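You operate a simulated robot arm through the tools that you are given. There is no shell and no other tool. Be economical: measure what you need, move in short steps, check, and stop when the job is done.

You are at the controls of a simulated two-armed robot. One attempt, no reset.

Task
Put the 500 g yellow card from the middle of the packing bench on top of the red cone and the 2 kg yellow card on the pump end of the packing bench. Open the soil drawer. Do these in any order.

Only the result counts: the job must be done as asked and must still hold three seconds after the hand-in. Knocking over, shifting, dropping, spilling or breaking anything else fails it.

Robot
Two 7-joint arms with fingered hands on one trunk, on a base that drives. Base frame: it is fixed to the floor where the robot stands at the start and does not move with it; the origin is under the middle of the robot, x ahead of it, y to its left, z up; the surface under the hand at the start is at about z = 880. Readings come in mm, rad, newtons and seconds.
The left shoulder is at the start at [80, 241, 1467], the right one opposite. Places, roughly: pump end of the packing bench [600, -900, 900]; soil drawer [500, -600, 300]. Payload 4.9 kg a hand.
Tool frame (each hand has its own): the origin (TCP) lies between the finger pads and is the grasp point; the fingertips stand 32 mm ahead of it; z points along the fingers, y is the line along which they close. The gripper opens to 200 mm. The gripper's body begins 89 mm behind the TCP. The gripper is a hand of 4 fingers: y runs from the thumb to the fingers, the wrist lies at [0, 0, -267] in the tool frame, and closing takes about 1.5 s.
Orientation is told as [roll, pitch, yaw] about the base's x, y, z axes, in that order, counted from this pose: with the fingers straight down and closing along the base's y, the tool's x points along the base's -x, its y along +y and its z along -z.

Tools
- The arms move only by the tool move_arm. It takes "left_series", "right_series" or both (then of equal length, played together; a hand with none holds still); each is a list of rows, each a list of 7 numbers: the shift along the tool's x, y, z in mm, then the turn, a rotation vector about the tool's x, y, z in rad, then the closure in counts, from 0 (fully open) to 255 (shut). In form: [[x, y, z, wx, wy, wz, fingers], ...]. A call has 1 to 10 rows; each row shifts and turns the commanded pose from where the row before left it, along the tool's axes as they then stand. Rows are played at 5 a second. More than 50 mm and 0.15 rad between two rows, or a gripper value outside its range, and nothing of the call is played. Where a pose cannot be reached the arm comes as near as it can. A force on the tool above 40 N (or 10 N above the force at the start of the call, whichever is more), or a blocked arm, ends the call early, and 0.2 s more pass. Each finger travels about 72 mm/s and halts on what it meets, pressing with about 25 N; the grip force reading is that of the motor and also rises with nothing between the fingers. The clock runs only during rows and for 0.2 s after the last one: add rows that do not move to give the fingers time. The reply holds the time, the measured pose of the TCP, the force on the tool along the base axes, the opening and the grip force, in the units named above and with some noise, with the torque about the TCP (base axes, N m) and any sound that the robot's microphone picked up.
- Cameras (640 x 400 px; columns grow to the right, rows downward): "scene" is now at [92.8, -22.3, 1608.1]; the picture's right is [-0.46, -0.89, 0.00], its down [-0.71, 0.37, -0.60] and it looks along [0.53, -0.27, -0.80] (base axes); focal length 227 px, centre (320, 200). "left" rides on the left gripper at [-69, -69, -116] in its tool frame; the picture's right is [0.71, -0.71, 0.00], its down [0.54, 0.54, -0.64] and it looks along [0.45, 0.45, 0.77] (tool axes); focal length 226 px, centre (320, 200). "right" rides on the right gripper at [69, -69, -116] in its tool frame; the picture's right is [0.71, 0.71, 0.00], its down [-0.54, 0.54, -0.64] and it looks along [-0.45, 0.46, 0.77] (tool axes); focal length 226 px, centre (320, 200). There is no depth. A picture from a camera that has moved, and an enlarged one, comes with that camera's place and axes in the base frame and with its lens. The place of the scene camera against the robot may be out by one fixed shift of up to 18 mm in any direction.
- snapshot(camera): a new picture of that camera. It takes no simulated time.
- raise_lower(by): slides the trunk up (or, below 0, down) by that many mm; the arms and the scene camera ride with it, the base frame stays. It gives what a move gives, with no picture.
- roll_base(legs): drives the robot by 1 to 6 legs, each [ahead, left, turn to the left] in mm, mm and rad, along the robot's own axes; the way and the turn of a leg run together, so that a leg with both is an arc; at most 1500 mm and 3.142 rad a leg. The arms and the cameras ride along, it lands a little off, and it stops where it bumps. It gives what a move gives.
- set_grasp(shape, hand): the hand has 4 fingers and takes this shape, open, in about a second: jaw (thumb against the fingers, like two jaws); tri (thumb and two fingers); tip (a fingertip pinch); poke (one finger out to press); point (the index stretched); flat (the hand flat); cup (the hand cupped); fist (a fist). The gripper value then closes the fingers along that shape, each until it touches; the sizes above hold for jaw. It gives what a move gives, with no picture.
- turn_head(pan, tilt): turns the head with the scene camera to pan (to the left, within 1.501 rad either way) and tilt (down, from -0.506 to 1.204), counted from straight ahead of the robot. It gives what a move gives.
- zoom(camera, box): a new picture of the part [left, top, right, bottom] of that camera's present view, enlarged. It takes no simulated time.
- job_done(): hands the job in; it is judged then, once.

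Go step by step. Nothing tells you exact positions but the pictures and the camera data: compare them with the known pose of the tool, close in by small moves and look again before you grip or let go. The budget is 165 turns and 118 pictures, counting those below and the enlarged ones. Unless the task says otherwise, let go and move clear before handing in, and close with one line.

The tools are called after "Request:" as a command line: name --argument value ..., lists and objects as JSON in quotes. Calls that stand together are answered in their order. move_arm: Moves the arms, as the interface text tells. Its arguments: {"type":"object","properties":{"left_series":{"type":"array","items":{"type":"array","items":{"type":"number"}}},"right_series":{"type":"array","items":{"type":"array","items":{"type":"number"}}}},"required":[]} The other tools are called the same way: raise_lower (by) slides the trunk up or down; set_grasp (shape, hand) gives the hand a shape; roll_base (legs) drives the base; turn_head (pan, tilt) turns the head that bears the scene camera; snapshot (camera) takes a picture; zoom (camera, box) takes an enlarged picture of a part of a camera's view; job_done () hands the job in.

At the start:

```text
time: 0.0
left_eef_pos: [676.9, 11.5, 1189.1]
left_ee_rot: [0.0, 0.0, 0.0]
left_ft_force: [-0.6, 0.1, 0.3]
left_torque: [0.03, 0.0, 0.0]
left_gripper_width: 200.0
left_finger_force: 0.1
left_shape: jaw
right_eef_pos: [430.8, -398.4, 1205.5]
right_ee_rot: [0.0, 0.002, 0.002]
right_ft_force: [0.7, 0.3, 0.5]
right_torque: [0.0, 0.02, 0.04]
right_gripper_width: 200.1
right_finger_force: 0.1
right_shape: jaw
trunk travel left (down, up): [-375.0, 465.0]
robot x, y, heading: [-1.8, -5.2, -0.001]
head pan, tilt: [-0.473, 0.932]
```

scene: 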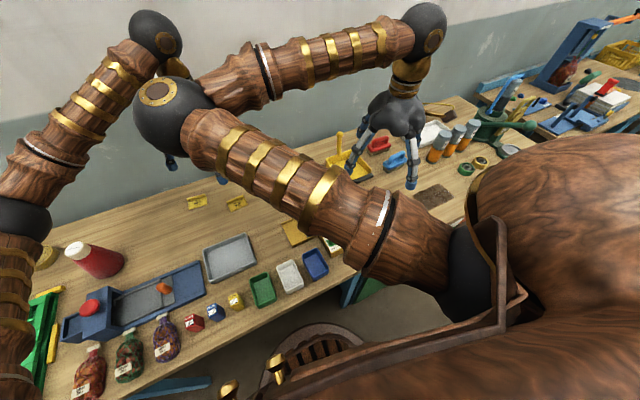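
right: 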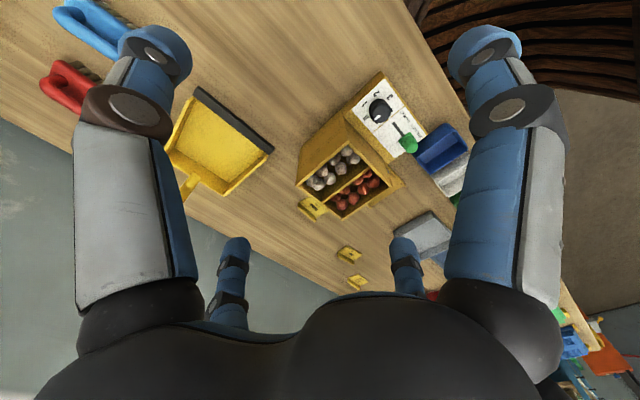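
left: 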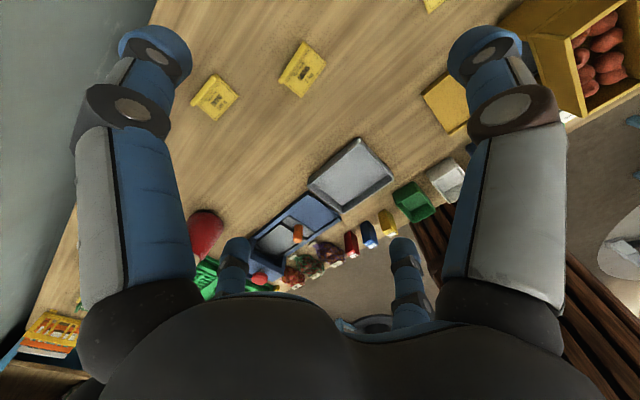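

I see a bench with yellow cards in the middle and lots of items. I'll first look around for the cards, the red cone, and the drawer.

Request:
zoom --camera "left" --box '[180, 20, 480, 208]'

Request:
zoom --camera "right" --box '[160, 60, 480, 300]'

Request:
turn_head --pan -1.2 --tilt 0.8

Request:
snapshot --camera "scene"

Request:
turn_head --pan 0.3 --tilt 0.8

Request:
snapshot --camera "scene"

```text
2.13 times, centred on (330, 114) of left
camera zoom: at [745.6, -56.8, 1304.9], right [-0.71, -0.71, 0.0], down [-0.54, 0.54, 0.64], along [-0.45, 0.45, -0.77], focal length 481 px, centre (299, 383)
```

zoom: 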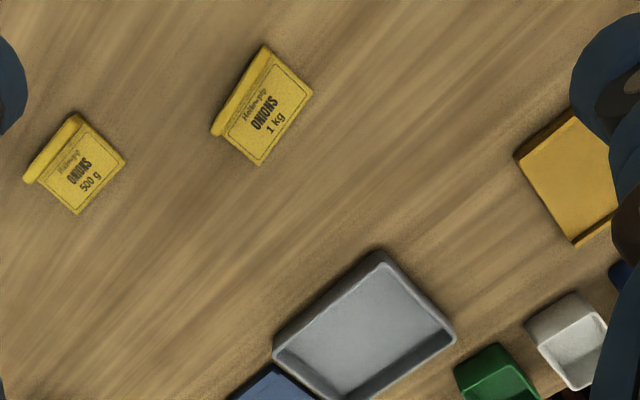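

```text
1.67 times, centred on (320, 180) of right
camera zoom: at [363.2, -466.3, 1321.2], right [-0.71, 0.71, 0.0], down [0.54, 0.54, 0.64], along [0.45, 0.46, -0.77], focal length 377 px, centre (320, 233)
```

zoom: 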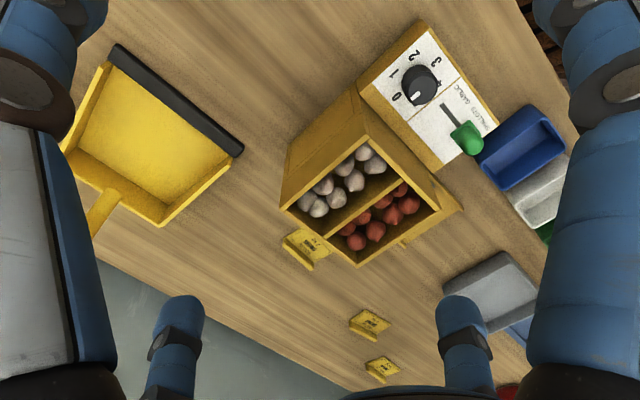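

```text
time: 1.1
left_eef_pos: [676.2, 12.2, 1187.7]
left_ee_rot: [-0.001, 0.0, 0.001]
left_ft_force: [0.3, 0.2, 0.1]
left_torque: [-0.02, 0.01, -0.01]
left_gripper_width: 200.0
left_finger_force: 0.0
left_shape: jaw
right_eef_pos: [429.7, -398.3, 1205.3]
right_ee_rot: [-0.001, 0.003, 0.003]
right_ft_force: [-0.6, -0.4, -0.3]
right_torque: [0.02, -0.01, 0.02]
right_gripper_width: 200.2
right_finger_force: 0.1
right_shape: jaw
trunk travel left (down, up): [-375.0, 465.0]
robot x, y, heading: [0.5, 1.4, 0.001]
head pan, tilt: [-1.201, 0.799]
```

```text
112 pictures are left
camera scene: at [56.4, -63.9, 1618.3], right [-0.93, -0.36, 0.0], down [-0.26, 0.67, -0.7], along [0.25, -0.65, -0.72], focal length 227 px, centre (320, 200)
```

scene: 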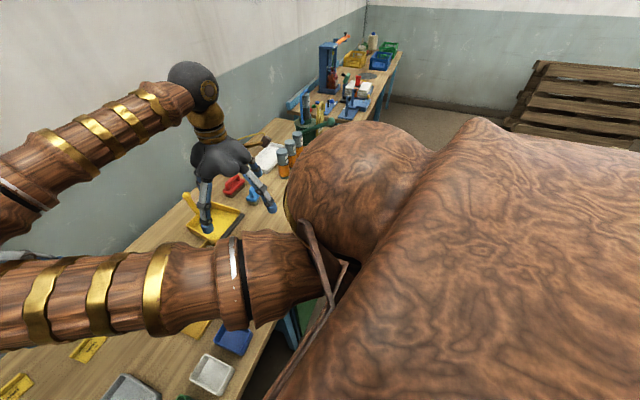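

```text
time: 2.7
left_eef_pos: [676.6, 12.0, 1188.6]
left_ee_rot: [0.0, 0.001, 0.001]
left_ft_force: [-0.9, -0.1, -0.1]
left_torque: [0.02, 0.03, 0.01]
left_gripper_width: 199.8
left_finger_force: 0.1
left_shape: jaw
right_eef_pos: [429.6, -398.0, 1205.0]
right_ee_rot: [0.001, 0.002, 0.002]
right_ft_force: [-0.2, 0.0, 0.3]
right_torque: [-0.01, 0.0, 0.05]
right_gripper_width: 199.9
right_finger_force: 0.0
right_shape: jaw
trunk travel left (down, up): [-375.0, 465.0]
robot x, y, heading: [2.0, -0.4, -0.001]
head pan, tilt: [0.3, 0.799]
```

```text
111 pictures are left
camera scene: at [104.2, 35.0, 1618.3], right [0.3, -0.96, 0.0], down [-0.69, -0.21, -0.7], along [0.67, 0.21, -0.72], focal length 227 px, centre (320, 200)
```

scene: 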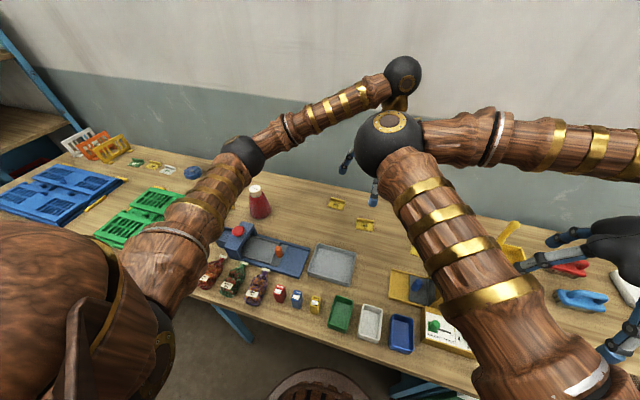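

Three onion cards are seen; I need to read the third and find the red cone and pump.

Request:
zoom --camera "scene" --box '[180, 160, 420, 310]'

Request:
zoom --camera "right" --box '[280, 180, 400, 300]'

Request:
turn_head --pan -1.0 --tilt 0.5

Request:
zoom --camera "scene" --box '[200, 100, 500, 300]'

Request:
turn_head --pan 1.0 --tilt 0.6

Request:
snapshot --camera "scene"

```text
2.67 times, centred on (300, 235) of scene
camera zoom: at [104.2, 35.0, 1618.3], right [0.3, -0.96, 0.0], down [-0.69, -0.21, -0.7], along [0.67, 0.21, -0.72], focal length 605 px, centre (373, 107)
```

zoom: 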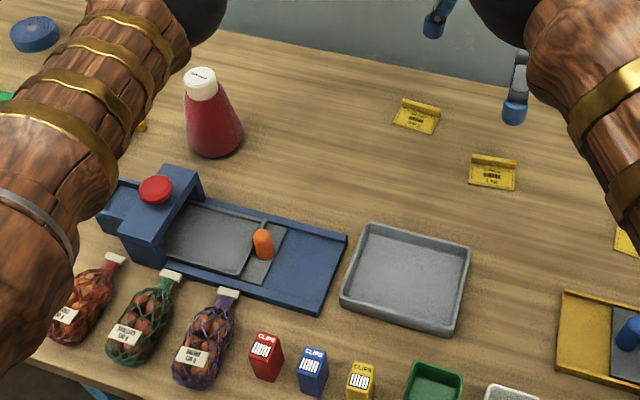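

```text
3.33 times, centred on (340, 240) of right
camera zoom: at [363.2, -466.3, 1321.2], right [-0.71, 0.71, 0.0], down [0.54, 0.54, 0.64], along [0.45, 0.46, -0.77], focal length 754 px, centre (253, 67)
```

zoom: 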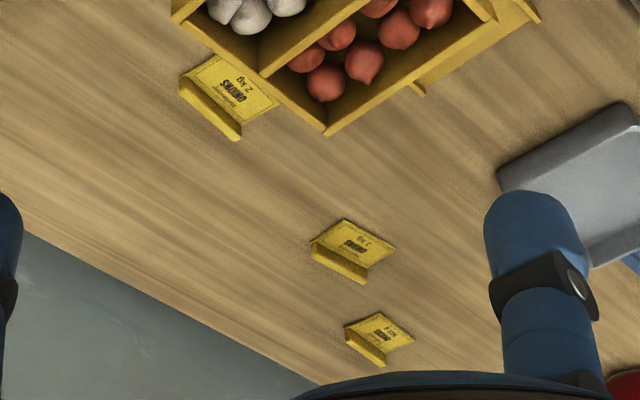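

```text
time: 4.2
left_eef_pos: [677.1, 12.3, 1187.7]
left_ee_rot: [-0.001, 0.0, -0.002]
left_ft_force: [-0.4, 0.2, -0.3]
left_torque: [-0.01, -0.04, 0.01]
left_gripper_width: 200.2
left_finger_force: 0.0
left_shape: jaw
right_eef_pos: [430.9, -398.9, 1205.6]
right_ee_rot: [-0.001, 0.001, 0.002]
right_ft_force: [0.5, 0.1, -1.0]
right_torque: [0.03, -0.05, 0.01]
right_gripper_width: 200.0
right_finger_force: 0.0
right_shape: jaw
trunk travel left (down, up): [-375.0, 465.0]
robot x, y, heading: [-5.1, -0.1, -0.002]
head pan, tilt: [-1.0, 0.499]
```

```text
2.00 times, centred on (350, 200) of scene
camera zoom: at [76.3, -65.3, 1644.3], right [-0.84, -0.54, 0.0], down [-0.26, 0.4, -0.88], along [0.47, -0.74, -0.48], focal length 454 px, centre (260, 200)
```

zoom: 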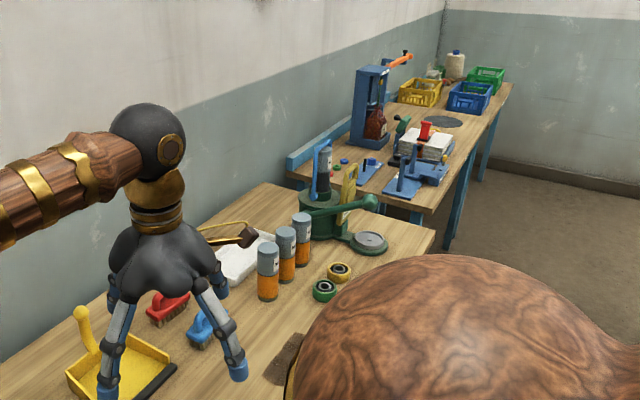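

```text
time: 6.1
left_eef_pos: [677.4, 11.9, 1189.0]
left_ee_rot: [0.0, -0.002, 0.0]
left_ft_force: [-0.8, 0.3, -0.8]
left_torque: [0.01, -0.01, -0.03]
left_gripper_width: 200.2
left_finger_force: 0.1
left_shape: jaw
right_eef_pos: [430.1, -398.5, 1206.8]
right_ee_rot: [0.0, 0.0, 0.001]
right_ft_force: [0.3, 0.2, 0.2]
right_torque: [-0.02, -0.01, 0.01]
right_gripper_width: 200.0
right_finger_force: 0.1
right_shape: jaw
trunk travel left (down, up): [-375.0, 465.0]
robot x, y, heading: [-0.4, -0.7, -0.001]
head pan, tilt: [1.0, 0.6]
```

```text
107 pictures are left
camera scene: at [74.9, 85.6, 1635.2], right [0.84, -0.54, 0.0], down [-0.31, -0.48, -0.82], along [0.45, 0.69, -0.57], focal length 227 px, centre (320, 200)
```

scene: 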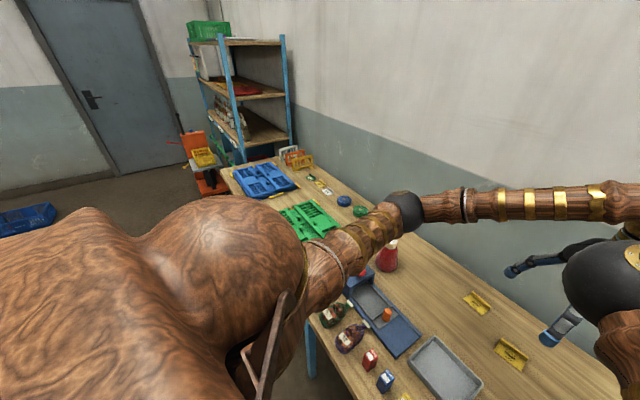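

The red thread cone (white top) is at about (643, 468), top z≈1030. The 500 g card is at about (796, 156) and the 2 kg card at about (652, -197). I'll bring the left hand over the 500 g card, turned so that it closes along x.

Request:
move_arm --left_series '[[-40, 40, 0, 0, 0, 0.15, 0], [-40, 40, 0, 0, 0, 0.15, 0], [-40, 40, 0, 0, 0, 0.15, 0], [0, 20, 0, 0, 0, 0.15, 0], [0, 0, 0, 0, 0, 0.15, 0], [0, 0, 0, 0, 0, 0.15, 0], [0, 0, 0, 0, 0, 0.15, 0], [0, 0, 0, 0, 0, 0.15, 0], [0, 0, 0, 0, 0, 0.15, 0], [0, 0, 0, 0, 0, 0.15, 0]]'

Request:
snapshot --camera "left"

```text
refused: row 1 steps farther than a row can; nothing moved
```

```text
106 pictures are left
camera left: at [745.6, -56.8, 1304.9], right [-0.71, -0.71, 0.0], down [-0.54, 0.54, 0.64], along [-0.45, 0.45, -0.77], focal length 226 px, centre (320, 200)
```

left: 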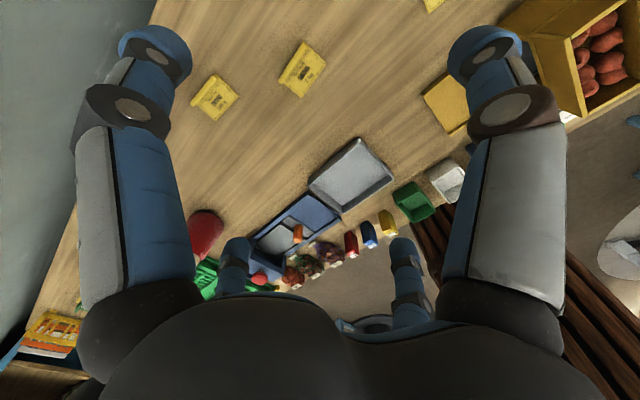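

The step was too long, so I'll use shorter ones.

Request:
move_arm --left_series '[[-34, 34, 0, 0, 0, 0, 0], [-34, 36, 0, 0, 0, 0, 0], [-34, 36, 0, 0, 0, 0, 0], [-24, 38, 0, 0, 0, 0.14, 0], [0, 0, 0, 0, 0, 0.14, 0], [0, 0, 0, 0, 0, 0.14, 0], [0, 0, 0, 0, 0, 0.14, 0], [0, 0, 0, 0, 0, 0.14, 0], [0, 0, 0, 0, 0, 0.14, 0], [0, 0, 0, 0, 0, 0.14, 0]]'

Request:
snapshot --camera "left"

```text
time: 8.3
left_eef_pos: [802.9, 156.4, 1189.9]
left_ee_rot: [0.001, 0.0, -0.982]
left_ft_force: [0.5, 0.7, -0.6]
left_torque: [-0.02, 0.01, 0.04]
left_gripper_width: 199.7
left_finger_force: 0.1
left_shape: jaw
right_eef_pos: [430.6, -398.2, 1205.9]
right_ee_rot: [0.0, 0.001, 0.003]
right_ft_force: [0.1, 0.9, 0.2]
right_torque: [0.0, -0.01, -0.01]
right_gripper_width: 199.7
right_finger_force: 0.1
right_shape: jaw
trunk travel left (down, up): [-375.0, 465.0]
robot x, y, heading: [0.0, -0.3, -0.004]
head pan, tilt: [1.0, 0.6]
```

```text
105 pictures are left
camera left: at [783.7, 61.0, 1305.0], right [-0.98, 0.2, 0.0], down [0.15, 0.75, 0.64], along [0.13, 0.63, -0.77], focal length 226 px, centre (320, 200)
```

left: 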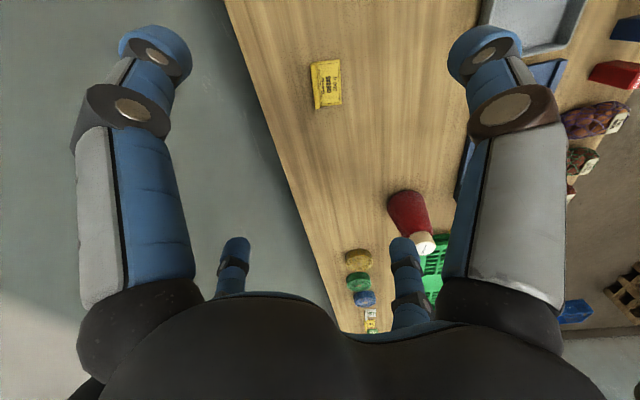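

Now I'll test how the hand closes while it is still in the air.

Request:
move_arm --left_series '[[0, 0, 0, 0, 0, 0.14, 128], [0, 0, 0, 0, 0, 0.14, 128], [0, 0, 0, 0, 0, 0.1, 128], [0, 0, 0, 0, 0, 0.1, 128], [0, 0, 0, 0, 0, 0.09, 128], [0, 0, 0, 0, 0, 0, 128]]'

Request:
snapshot --camera "left"

Request:
set_grasp --hand "left" --shape "tip"

Request:
move_arm --left_series '[[0, 0, 0, 0, 0, 0, 128], [0, 0, 0, 0, 0, 0, 128], [0, 0, 0, 0, 0, 0, 128], [0, 0, 0, 0, 0, 0, 128], [0, 0, 0, 0, 0, 0, 128]]'

Request:
snapshot --camera "left"

```text
time: 9.7
left_eef_pos: [803.7, 155.5, 1188.1]
left_ee_rot: [0.0, 0.001, -1.55]
left_ft_force: [0.0, -0.1, -0.2]
left_torque: [0.0, 0.03, -0.02]
left_gripper_width: 100.2
left_finger_force: 0.2
left_shape: jaw
right_eef_pos: [431.8, -397.6, 1203.8]
right_ee_rot: [-0.001, 0.001, 0.003]
right_ft_force: [-0.6, 0.5, -0.9]
right_torque: [0.0, 0.02, 0.02]
right_gripper_width: 199.8
right_finger_force: 0.1
right_shape: jaw
trunk travel left (down, up): [-375.0, 465.0]
robot x, y, heading: [0.9, 1.9, -0.001]
head pan, tilt: [1.0, 0.6]
```

```text
104 pictures are left
camera left: at [735.3, 85.9, 1304.3], right [-0.72, 0.69, 0.0], down [0.53, 0.55, 0.64], along [0.45, 0.46, -0.77], focal length 226 px, centre (320, 200)
```

left: 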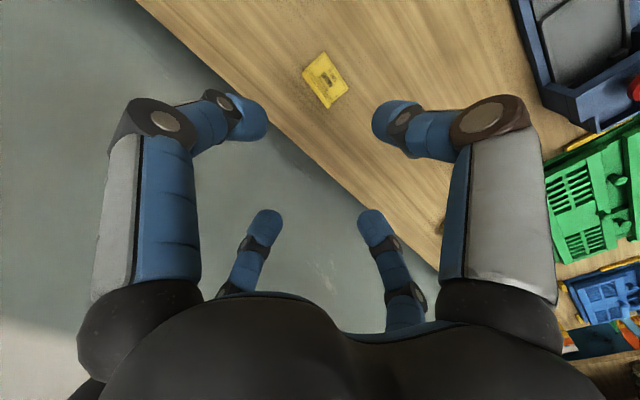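

```text
time: 10.6
left_eef_pos: [803.7, 157.7, 1188.2]
left_ee_rot: [0.0, -0.002, -1.549]
left_ft_force: [0.1, 0.5, 0.9]
left_torque: [-0.02, 0.0, 0.0]
left_gripper_width: 199.8
left_finger_force: 0.1
left_shape: tip
right_eef_pos: [431.3, -397.9, 1205.9]
right_ee_rot: [-0.001, 0.001, 0.001]
right_ft_force: [0.3, -0.4, -0.2]
right_torque: [0.02, 0.0, 0.02]
right_gripper_width: 200.0
right_finger_force: 0.1
right_shape: jaw
trunk travel left (down, up): [-375.0, 465.0]
robot x, y, heading: [-2.0, 1.1, -0.001]
head pan, tilt: [1.0, 0.6]
```

```text
time: 11.8
left_eef_pos: [803.1, 157.1, 1188.6]
left_ee_rot: [0.002, 0.0, -1.549]
left_ft_force: [0.1, 0.4, -1.0]
left_torque: [0.01, 0.01, -0.02]
left_gripper_width: 100.2
left_finger_force: 0.0
left_shape: tip
right_eef_pos: [430.6, -397.7, 1206.2]
right_ee_rot: [0.0, 0.003, 0.0]
right_ft_force: [0.0, -0.6, 0.0]
right_torque: [0.01, 0.01, 0.04]
right_gripper_width: 200.0
right_finger_force: 0.1
right_shape: jaw
trunk travel left (down, up): [-375.0, 465.0]
robot x, y, heading: [3.9, -0.4, -0.001]
head pan, tilt: [1.0, 0.6]
```

```text
103 pictures are left
camera left: at [735.4, 85.9, 1304.3], right [-0.72, 0.69, 0.0], down [0.53, 0.55, 0.64], along [0.44, 0.46, -0.77], focal length 226 px, centre (320, 200)
```

left: 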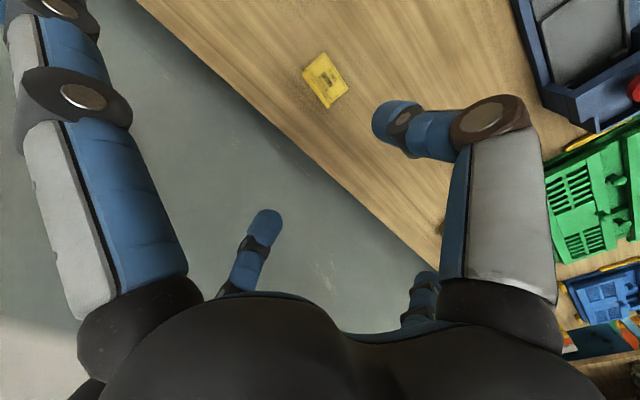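

The "tip" shape is a clean two-finger pinch along tool y. I'll zoom in on the card's lip.

Request:
zoom --camera "left" --box '[280, 40, 376, 100]'

```text
6.67 times, centred on (328, 70) of left
camera zoom: at [735.4, 85.9, 1304.3], right [-0.72, 0.69, 0.0], down [0.53, 0.55, 0.64], along [0.44, 0.46, -0.77], focal length 1507 px, centre (267, 1067)
```

zoom: 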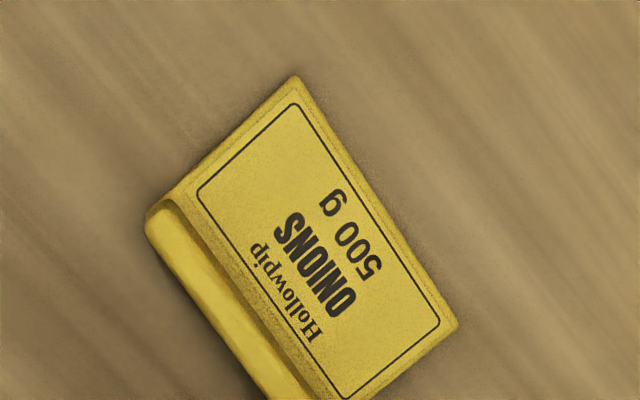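

Request:
zoom --camera "left" --box '[280, 55, 376, 115]'

```text
6.67 times, centred on (328, 85) of left
camera zoom: at [735.4, 85.9, 1304.3], right [-0.72, 0.69, 0.0], down [0.53, 0.55, 0.64], along [0.44, 0.46, -0.77], focal length 1507 px, centre (267, 967)
```

zoom: 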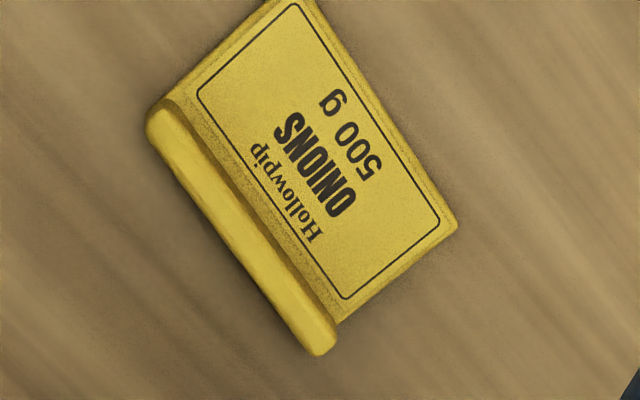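

The lip is centred near (808, 155), running almost along y. I'll align the hand and descend above it.

Request:
move_arm --left_series '[[0, 5, 45, 0, 0, 0.1, 160], [-2, 0, 45, 0, 0, 0, 160], [0, 0, 45, 0, 0, 0, 160], [0, 0, 45, 0, 0, 0, 160], [0, 0, 35, 0, 0, 0, 160], [0, 0, 0, 0, 0, 0, 160]]'

Request:
snapshot --camera "left"

```text
time: 13.2
left_eef_pos: [808.5, 154.4, 974.5]
left_ee_rot: [0.0, 0.0, -1.65]
left_ft_force: [-0.6, -0.6, 0.1]
left_torque: [0.02, -0.03, 0.01]
left_gripper_width: 75.1
left_finger_force: 0.1
left_shape: tip
right_eef_pos: [429.4, -398.5, 1205.6]
right_ee_rot: [-0.001, 0.001, 0.001]
right_ft_force: [0.6, 0.9, 0.0]
right_torque: [0.04, -0.02, 0.03]
right_gripper_width: 199.9
right_finger_force: 0.1
right_shape: jaw
trunk travel left (down, up): [-375.0, 465.0]
robot x, y, heading: [-1.2, 1.8, -0.001]
head pan, tilt: [1.0, 0.6]
```

```text
100 pictures are left
camera left: at [734.3, 92.3, 1090.6], right [-0.65, 0.76, 0.0], down [0.58, 0.5, 0.64], along [0.49, 0.42, -0.77], focal length 226 px, centre (320, 200)
```

left: 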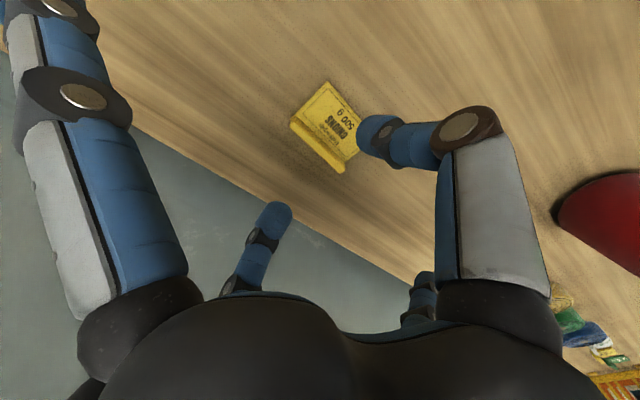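

Lined up. I'll lower further.

Request:
move_arm --left_series '[[0, 0, 30, 0, 0, 0, 185], [0, 0, 15, 0, 0, 0, 190], [0, 0, 0, 0, 0, 0, 190]]'

Request:
zoom --camera "left" --box '[224, 90, 416, 210]'

```text
time: 14.0
left_eef_pos: [806.3, 154.9, 926.4]
left_ee_rot: [0.002, 0.0, -1.649]
left_ft_force: [-0.3, 0.3, 0.2]
left_torque: [0.01, 0.02, -0.04]
left_gripper_width: 51.2
left_finger_force: 0.1
left_shape: tip
right_eef_pos: [429.9, -398.6, 1205.6]
right_ee_rot: [0.001, 0.002, 0.004]
right_ft_force: [0.4, 0.6, 0.1]
right_torque: [-0.05, 0.01, 0.01]
right_gripper_width: 199.7
right_finger_force: 0.0
right_shape: jaw
trunk travel left (down, up): [-375.0, 465.0]
robot x, y, heading: [-2.0, 0.5, 0.001]
head pan, tilt: [1.0, 0.6]
```

```text
3.33 times, centred on (320, 150) of left
camera zoom: at [733.5, 90.6, 1044.2], right [-0.65, 0.76, 0.0], down [0.58, 0.5, 0.64], along [0.49, 0.42, -0.77], focal length 754 px, centre (320, 367)
```

zoom: 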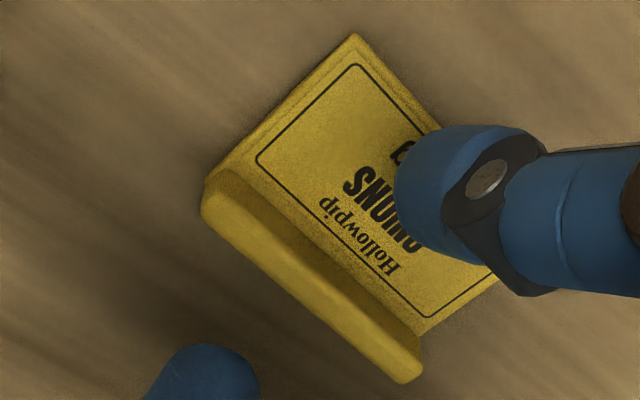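

The fingers straddle the lip. I'll go down 6 mm and close.

Request:
move_arm --left_series '[[0, 0, 6, 0, 0, 0, 190], [0, 0, 0, 0, 0, 0, 190], [0, 0, 0, 0, 0, 0, 255], [0, 0, 0, 0, 0, 0, 255], [0, 0, 0, 0, 0, 0, 255], [0, 0, 0, 0, 0, 0, 255]]'

Request:
zoom --camera "left" --box '[224, 90, 416, 210]'

```text
time: 15.4
left_eef_pos: [808.4, 154.6, 922.3]
left_ee_rot: [-0.001, -0.001, -1.649]
left_ft_force: [-1.3, 0.8, 0.5]
left_torque: [0.04, 0.01, 0.0]
left_gripper_width: 4.1
left_finger_force: 25.0
left_shape: tip
right_eef_pos: [430.4, -398.8, 1205.5]
right_ee_rot: [0.0, 0.001, 0.003]
right_ft_force: [-0.3, -0.9, 0.0]
right_torque: [-0.02, 0.01, -0.02]
right_gripper_width: 199.8
right_finger_force: 0.1
right_shape: jaw
trunk travel left (down, up): [-375.0, 465.0]
robot x, y, heading: [-1.0, 0.8, -0.002]
head pan, tilt: [1.0, 0.6]
```

```text
3.33 times, centred on (320, 150) of left
camera zoom: at [734.1, 90.7, 1038.3], right [-0.65, 0.76, 0.0], down [0.58, 0.5, 0.64], along [0.49, 0.42, -0.77], focal length 754 px, centre (320, 367)
```

zoom: 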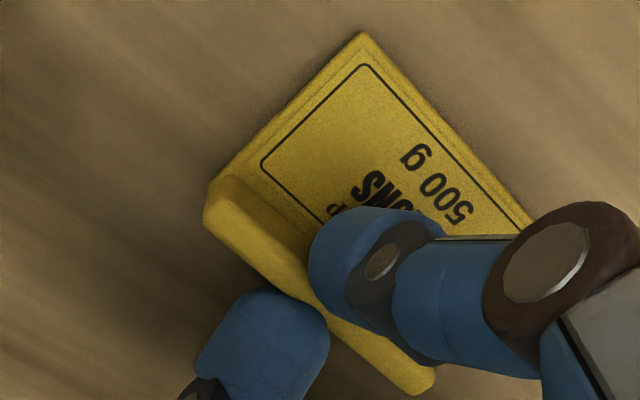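

Gripped (4 mm wide). Lifting.

Request:
move_arm --left_series '[[0, 0, -15, 0, 0, 0, 255], [0, 0, -40, 0, 0, 0, 255], [0, 0, -45, 0, 0, 0, 255], [0, 0, -45, 0, 0, 0, 255], [0, 0, -45, 0, 0, 0, 255], [0, 0, -45, 0, 0, 0, 255], [0, 0, 0, 0, 0, 0, 255]]'

Request:
snapshot --camera "left"

```text
time: 17.0
left_eef_pos: [808.0, 153.9, 1156.6]
left_ee_rot: [-0.003, 0.0, -1.65]
left_ft_force: [0.2, -0.4, 0.6]
left_torque: [0.01, 0.02, 0.04]
left_gripper_width: 4.0
left_finger_force: 25.4
left_shape: tip
right_eef_pos: [430.6, -398.2, 1205.7]
right_ee_rot: [0.0, 0.001, 0.0]
right_ft_force: [0.6, 0.0, 0.1]
right_torque: [-0.04, 0.0, 0.0]
right_gripper_width: 199.6
right_finger_force: 0.0
right_shape: jaw
trunk travel left (down, up): [-375.0, 465.0]
robot x, y, heading: [-0.7, 1.2, 0.001]
head pan, tilt: [1.0, 0.6]
```

```text
97 pictures are left
camera left: at [733.3, 91.0, 1273.1], right [-0.65, 0.76, 0.0], down [0.58, 0.5, 0.64], along [0.49, 0.42, -0.77], focal length 226 px, centre (320, 200)
```

left: 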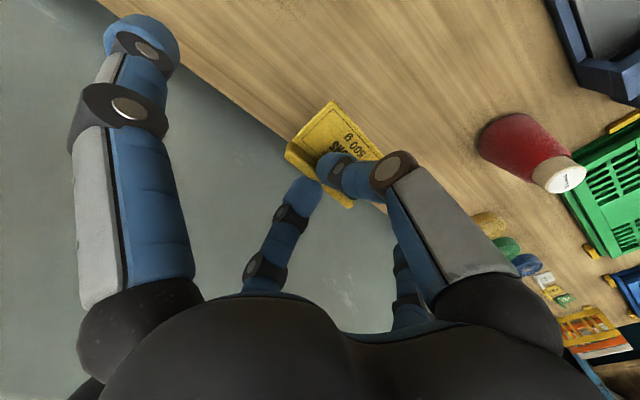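

The card is held level. I'll move towards the cone and look again.

Request:
move_arm --left_series '[[31, -32, 0, 0, 0, 0, 255], [31, -32, 0, 0, 0, 0, 255], [31, -32, 0, 0, 0, 0, 255], [31, -32, 0, 0, 0, 0, 255], [31, -32, 0, 0, 0, 0, 255], [0, 0, 0, 0, 0, 0, 255]]'

Request:
snapshot --camera "left"

Request:
turn_head --pan 0.5 --tilt 0.7

Request:
snapshot --camera "scene"

```text
time: 18.4
left_eef_pos: [659.6, 318.6, 1154.0]
left_ee_rot: [-0.001, 0.002, -1.652]
left_ft_force: [0.0, -0.1, 0.2]
left_torque: [-0.01, 0.03, -0.02]
left_gripper_width: 4.1
left_finger_force: 25.3
left_shape: tip
right_eef_pos: [431.6, -398.3, 1205.9]
right_ee_rot: [0.001, 0.001, 0.001]
right_ft_force: [0.1, -0.8, 0.4]
right_torque: [0.0, 0.0, 0.02]
right_gripper_width: 199.8
right_finger_force: 0.1
right_shape: jaw
trunk travel left (down, up): [-375.0, 465.0]
robot x, y, heading: [-1.0, 1.1, 0.002]
head pan, tilt: [1.0, 0.6]
```

```text
96 pictures are left
camera left: at [586.3, 254.6, 1271.4], right [-0.65, 0.76, 0.0], down [0.58, 0.5, 0.64], along [0.49, 0.42, -0.77], focal length 226 px, centre (320, 200)
```

left: 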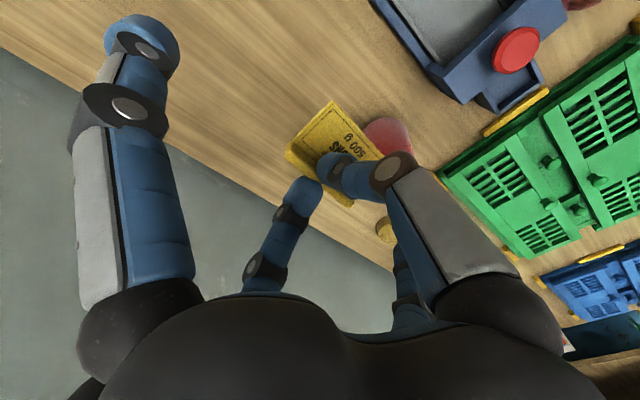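

```text
time: 19.3
left_eef_pos: [659.7, 319.8, 1155.6]
left_ee_rot: [0.0, 0.001, -1.65]
left_ft_force: [1.0, 0.2, 0.7]
left_torque: [-0.02, 0.02, 0.01]
left_gripper_width: 4.1
left_finger_force: 24.9
left_shape: tip
right_eef_pos: [429.9, -397.5, 1205.7]
right_ee_rot: [-0.001, 0.001, 0.001]
right_ft_force: [-0.2, 0.2, 0.0]
right_torque: [0.01, 0.01, -0.05]
right_gripper_width: 200.0
right_finger_force: 0.1
right_shape: jaw
trunk travel left (down, up): [-375.0, 465.0]
robot x, y, heading: [-1.3, 4.6, -0.002]
head pan, tilt: [0.499, 0.7]
```

```text
95 pictures are left
camera scene: at [101.3, 52.5, 1626.6], right [0.48, -0.88, 0.0], down [-0.57, -0.31, -0.76], along [0.67, 0.37, -0.64], focal length 227 px, centre (320, 200)
```

scene: 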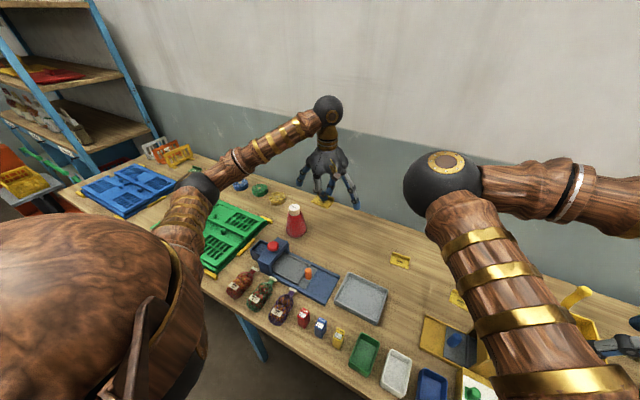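

The scene view shows the cone near the hand. I'll take hand-camera views from two places to triangulate the cone top.

Request:
move_arm --left_series '[[0, 45, 0, 0, 0, 0, 255], [0, 45, 0, 0, 0, 0, 255], [0, 0, 0, 0, 0, 0, 255]]'

Request:
snapshot --camera "left"

Request:
move_arm --left_series '[[45, 0, 0, 0, 0, 0, 255], [45, 0, 0, 0, 0, 0, 255], [45, 0, 0, 0, 0, 0, 255], [0, 0, 0, 0, 0, 0, 255]]'

Request:
snapshot --camera "left"

Request:
zoom --camera "scene" --box '[240, 140, 400, 240]'

```text
time: 20.1
left_eef_pos: [748.2, 314.8, 1157.3]
left_ee_rot: [0.002, 0.0, -1.65]
left_ft_force: [0.4, 0.0, -0.3]
left_torque: [-0.04, -0.01, 0.01]
left_gripper_width: 3.9
left_finger_force: 25.2
left_shape: tip
right_eef_pos: [429.4, -397.6, 1206.6]
right_ee_rot: [0.001, 0.0, 0.003]
right_ft_force: [-0.4, -0.6, -0.4]
right_torque: [0.03, -0.03, -0.02]
right_gripper_width: 199.9
right_finger_force: 0.0
right_shape: jaw
trunk travel left (down, up): [-375.0, 465.0]
robot x, y, heading: [-1.0, -1.7, -0.001]
head pan, tilt: [0.499, 0.7]
```

```text
94 pictures are left
camera left: at [674.0, 252.1, 1272.9], right [-0.65, 0.76, 0.0], down [0.58, 0.5, 0.64], along [0.49, 0.42, -0.77], focal length 226 px, centre (320, 200)
```

left: 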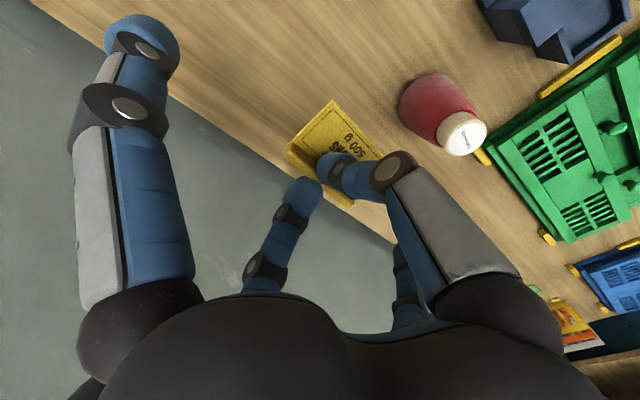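

```text
time: 21.1
left_eef_pos: [762.2, 449.6, 1155.5]
left_ee_rot: [0.001, 0.001, -1.65]
left_ft_force: [0.0, -0.1, -0.4]
left_torque: [0.05, 0.02, -0.02]
left_gripper_width: 4.0
left_finger_force: 24.9
left_shape: tip
right_eef_pos: [431.0, -399.6, 1206.1]
right_ee_rot: [-0.001, 0.001, 0.003]
right_ft_force: [-1.0, 0.4, 0.1]
right_torque: [0.03, -0.02, 0.04]
right_gripper_width: 200.0
right_finger_force: 0.0
right_shape: jaw
trunk travel left (down, up): [-375.0, 465.0]
robot x, y, heading: [-1.3, -0.9, 0.004]
head pan, tilt: [0.499, 0.7]
```

```text
93 pictures are left
camera left: at [686.6, 386.1, 1271.9], right [-0.65, 0.76, 0.0], down [0.58, 0.5, 0.64], along [0.49, 0.42, -0.77], focal length 226 px, centre (320, 200)
```

left: 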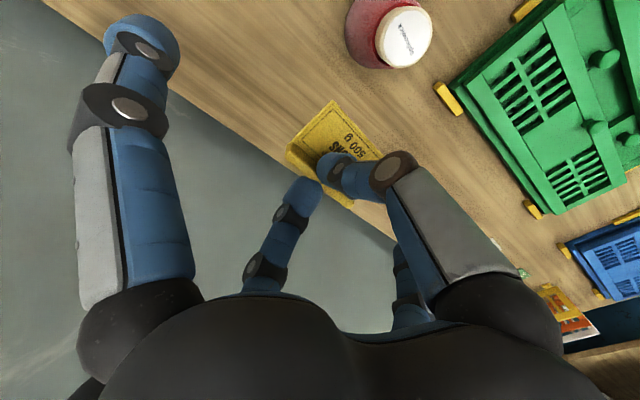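

```text
4.00 times, centred on (320, 190) of scene
camera zoom: at [102.0, 51.5, 1626.5], right [0.48, -0.88, 0.0], down [-0.57, -0.31, -0.76], along [0.67, 0.37, -0.64], focal length 908 px, centre (320, 240)
```

zoom: 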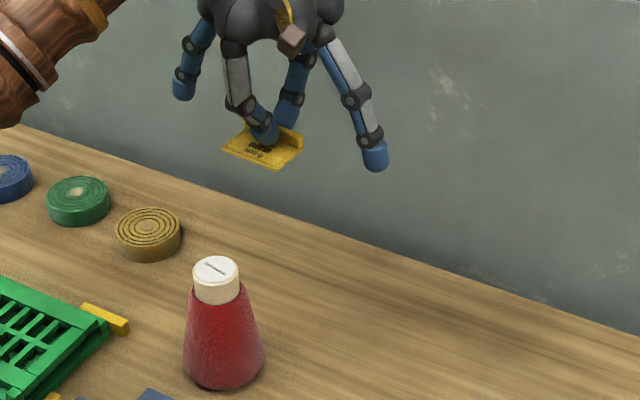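

The cone top triangulates to about (648, 461, 1013). I'll place the card centre (about 18 mm in front of the TCP) over it, first at height.

Request:
move_arm --left_series '[[1, -49, 0, 0, 0, 0, 255], [1, -48, 0, 0, 0, 0, 255], [0, 0, 30, 0, 0, 0, 255], [0, 0, 25, 0, 0, 0, 255], [0, 0, 0, 0, 0, 0, 255]]'

Request:
snapshot --camera "left"

Request:
zoom --camera "scene" --box '[240, 140, 400, 240]'

```text
time: 22.3
left_eef_pos: [662.1, 459.8, 1103.1]
left_ee_rot: [0.002, 0.002, -1.649]
left_ft_force: [-0.3, -0.8, -0.1]
left_torque: [-0.01, -0.01, -0.02]
left_gripper_width: 4.1
left_finger_force: 24.9
left_shape: tip
right_eef_pos: [429.9, -396.6, 1206.0]
right_ee_rot: [0.001, 0.0, 0.002]
right_ft_force: [-0.2, 0.0, -0.4]
right_torque: [0.0, -0.05, 0.01]
right_gripper_width: 199.9
right_finger_force: 0.1
right_shape: jaw
trunk travel left (down, up): [-375.0, 465.0]
robot x, y, heading: [1.3, 0.1, -0.002]
head pan, tilt: [0.499, 0.7]
```

```text
91 pictures are left
camera left: at [586.9, 396.4, 1219.7], right [-0.65, 0.76, 0.0], down [0.58, 0.5, 0.64], along [0.49, 0.42, -0.77], focal length 226 px, centre (320, 200)
```

left: 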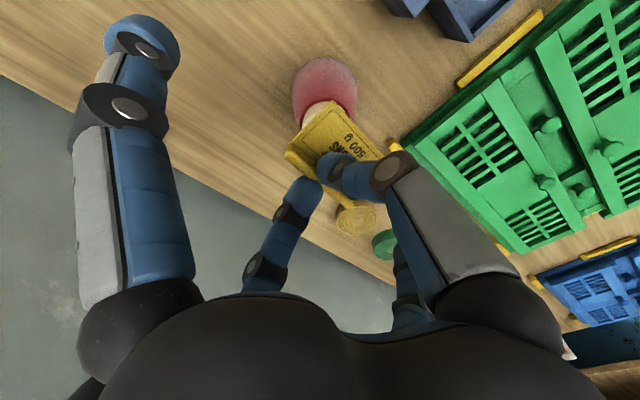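

```text
4.00 times, centred on (320, 190) of scene
camera zoom: at [100.0, 52.1, 1626.7], right [0.48, -0.88, 0.0], down [-0.56, -0.31, -0.77], along [0.67, 0.37, -0.64], focal length 908 px, centre (320, 240)
```

zoom: 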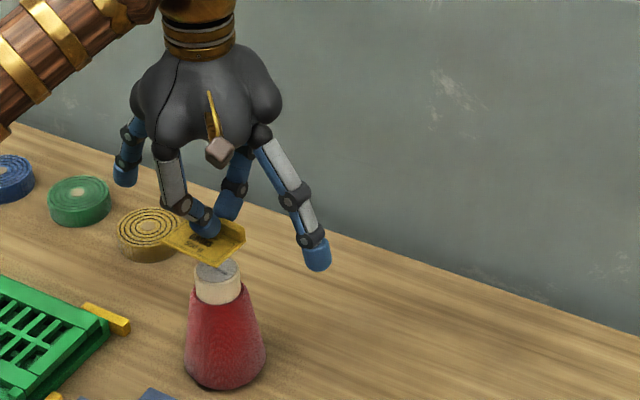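

Nearly centred. A small correction, then lower to about 15–20 mm above the top and look closer.

Request:
move_arm --left_series '[[-3, 6, 0, 0, 0, 0, 255], [0, 0, 15, 0, 0, 0, 255], [0, 0, 13, 0, 0, 0, 255], [0, 0, 0, 0, 0, 0, 255]]'

Request:
zoom --camera "left" --box '[240, 50, 432, 170]'

Request:
zoom --camera "scene" --box '[262, 180, 326, 220]'

```text
time: 23.3
left_eef_pos: [669.6, 455.6, 1075.2]
left_ee_rot: [0.001, 0.0, -1.649]
left_ft_force: [-0.3, 0.6, -0.2]
left_torque: [0.01, 0.02, 0.0]
left_gripper_width: 3.8
left_finger_force: 25.1
left_shape: tip
right_eef_pos: [430.5, -398.6, 1206.0]
right_ee_rot: [0.002, 0.002, 0.002]
right_ft_force: [0.1, -1.1, 0.2]
right_torque: [0.01, 0.01, 0.0]
right_gripper_width: 199.9
right_finger_force: 0.1
right_shape: jaw
trunk travel left (down, up): [-375.0, 465.0]
robot x, y, heading: [0.8, 1.5, -0.004]
head pan, tilt: [0.499, 0.7]
```

```text
3.33 times, centred on (336, 110) of left
camera zoom: at [595.2, 391.9, 1191.6], right [-0.65, 0.76, 0.0], down [0.58, 0.5, 0.64], along [0.49, 0.42, -0.77], focal length 754 px, centre (267, 500)
```

zoom: 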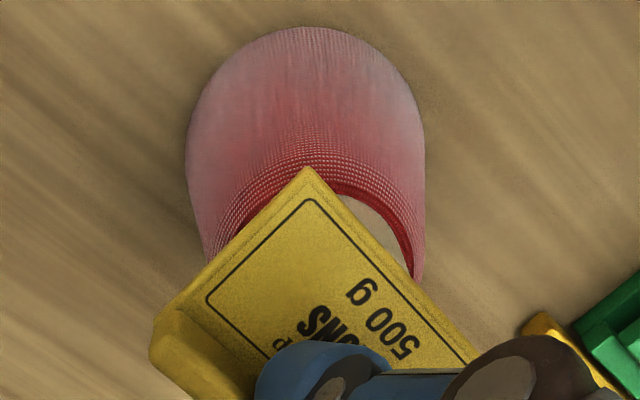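

```text
10.00 times, centred on (294, 200) of scene
camera zoom: at [101.4, 51.8, 1626.6], right [0.48, -0.88, 0.0], down [-0.57, -0.31, -0.76], along [0.67, 0.37, -0.64], focal length 2270 px, centre (580, 200)
```

zoom: 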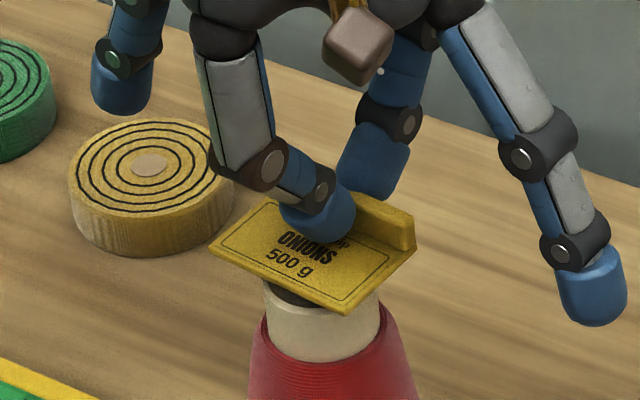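

Both views show the card centred over the cap, about 20 mm up. I'll lower carefully.

Request:
move_arm --left_series '[[-1, 0, 8, 0, 0, 0, 255], [0, 0, 6, 0, 0, 0, 255], [0, 0, 0, 0, 0, 0, 255]]'

Request:
zoom --camera "scene" --box '[262, 180, 326, 220]'

```text
time: 24.1
left_eef_pos: [669.9, 454.6, 1063.8]
left_ee_rot: [0.002, 0.0, -1.649]
left_ft_force: [0.4, -0.3, 12.5]
left_torque: [0.0, -0.02, 0.0]
left_gripper_width: 4.5
left_finger_force: 25.3
left_shape: tip
right_eef_pos: [429.5, -399.1, 1207.2]
right_ee_rot: [0.0, 0.002, 0.002]
right_ft_force: [0.2, -0.1, -0.5]
right_torque: [0.01, 0.01, 0.02]
right_gripper_width: 199.7
right_finger_force: 0.1
right_shape: jaw
trunk travel left (down, up): [-375.0, 465.0]
robot x, y, heading: [1.8, -2.2, 0.004]
head pan, tilt: [0.499, 0.7]
```

```text
10.00 times, centred on (294, 200) of scene
camera zoom: at [100.7, 51.3, 1626.9], right [0.48, -0.88, 0.0], down [-0.57, -0.31, -0.77], along [0.67, 0.37, -0.64], focal length 2270 px, centre (580, 200)
```

zoom: 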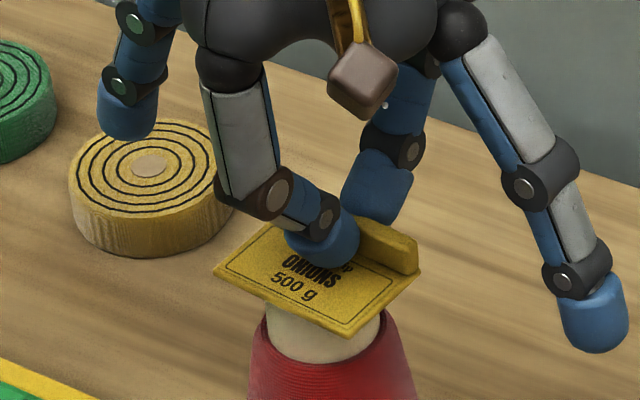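

Contact was felt (12 N) and the card sits on the cap. I'll relieve the press, then open gently.

Request:
move_arm --left_series '[[0, 0, -2, 0, 0, 0, 255], [0, 0, 0, 0, 0, 0, 255]]'

```text
time: 24.7
left_eef_pos: [669.5, 454.6, 1063.5]
left_ee_rot: [0.001, 0.0, -1.649]
left_ft_force: [1.1, 0.2, 3.3]
left_torque: [0.0, -0.01, -0.02]
left_gripper_width: 4.4
left_finger_force: 25.0
left_shape: tip
right_eef_pos: [430.4, -399.0, 1205.3]
right_ee_rot: [-0.001, 0.003, 0.002]
right_ft_force: [-0.6, 0.5, -0.4]
right_torque: [-0.02, 0.02, -0.03]
right_gripper_width: 200.0
right_finger_force: 0.1
right_shape: jaw
trunk travel left (down, up): [-375.0, 465.0]
robot x, y, heading: [-4.0, 0.2, 0.003]
head pan, tilt: [0.499, 0.7]
```

Request:
move_arm --left_series '[[0, 0, 0, 0, 0, 0, 250], [0, 0, 0, 0, 0, 0, 244], [0, 0, 0, 0, 0, 0, 238], [0, 0, 0, 0, 0, 0, 230], [0, 0, 0, 0, 0, 0, 220], [0, 0, 0, 0, 0, 0, 210], [0, 0, 0, 0, 0, 0, 210]]'

Request:
zoom --camera "scene" --box '[262, 180, 326, 220]'

```text
time: 26.3
left_eef_pos: [668.8, 454.1, 1062.4]
left_ee_rot: [0.0, 0.0, -1.649]
left_ft_force: [0.5, 0.2, -0.7]
left_torque: [-0.02, 0.03, 0.01]
left_gripper_width: 35.1
left_finger_force: 0.0
left_shape: tip
right_eef_pos: [430.8, -397.5, 1206.4]
right_ee_rot: [0.001, 0.002, 0.001]
right_ft_force: [0.6, 0.4, -0.4]
right_torque: [0.02, 0.0, 0.01]
right_gripper_width: 199.9
right_finger_force: 0.0
right_shape: jaw
trunk travel left (down, up): [-375.0, 465.0]
robot x, y, heading: [-3.6, -2.5, 0.003]
head pan, tilt: [0.499, 0.7]
```

```text
10.00 times, centred on (294, 200) of scene
camera zoom: at [101.6, 52.0, 1626.5], right [0.48, -0.88, 0.0], down [-0.57, -0.31, -0.76], along [0.67, 0.37, -0.64], focal length 2270 px, centre (580, 200)
```

zoom: 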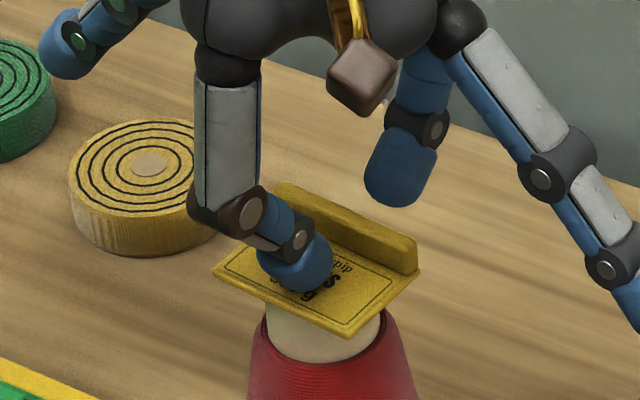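

Released, and the card rests stably. I'll rise straight up.

Request:
move_arm --left_series '[[0, 0, -15, 0, 0, 0, 205], [0, 0, -30, 0, 0, 0, 200], [0, 0, -45, 0, 0, 0, 200], [0, 0, -45, 0, 0, 0, 200], [0, 0, -45, 0, 0, 0, 200], [0, 0, 0, 0, 0, 0, 200]]'

Request:
zoom --camera "scene" --box '[240, 160, 352, 230]'

```text
time: 27.7
left_eef_pos: [670.5, 453.6, 1244.6]
left_ee_rot: [-0.001, -0.001, -1.649]
left_ft_force: [-1.1, 0.6, -0.2]
left_torque: [0.0, 0.0, 0.0]
left_gripper_width: 42.8
left_finger_force: 0.0
left_shape: tip
right_eef_pos: [431.7, -398.5, 1205.0]
right_ee_rot: [0.0, 0.001, 0.0]
right_ft_force: [-0.1, -0.2, 0.7]
right_torque: [-0.01, 0.05, -0.02]
right_gripper_width: 200.0
right_finger_force: 0.0
right_shape: jaw
trunk travel left (down, up): [-375.0, 465.0]
robot x, y, heading: [2.7, -1.6, -0.001]
head pan, tilt: [0.499, 0.7]
```

```text
5.71 times, centred on (296, 195) of scene
camera zoom: at [102.0, 52.5, 1626.5], right [0.48, -0.88, 0.0], down [-0.57, -0.31, -0.76], along [0.67, 0.37, -0.64], focal length 1297 px, centre (457, 229)
```

zoom: 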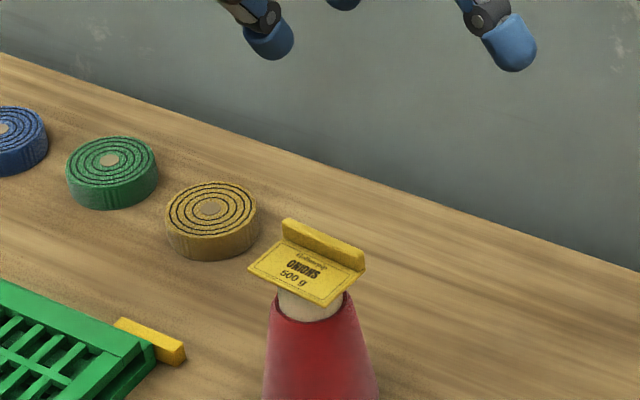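

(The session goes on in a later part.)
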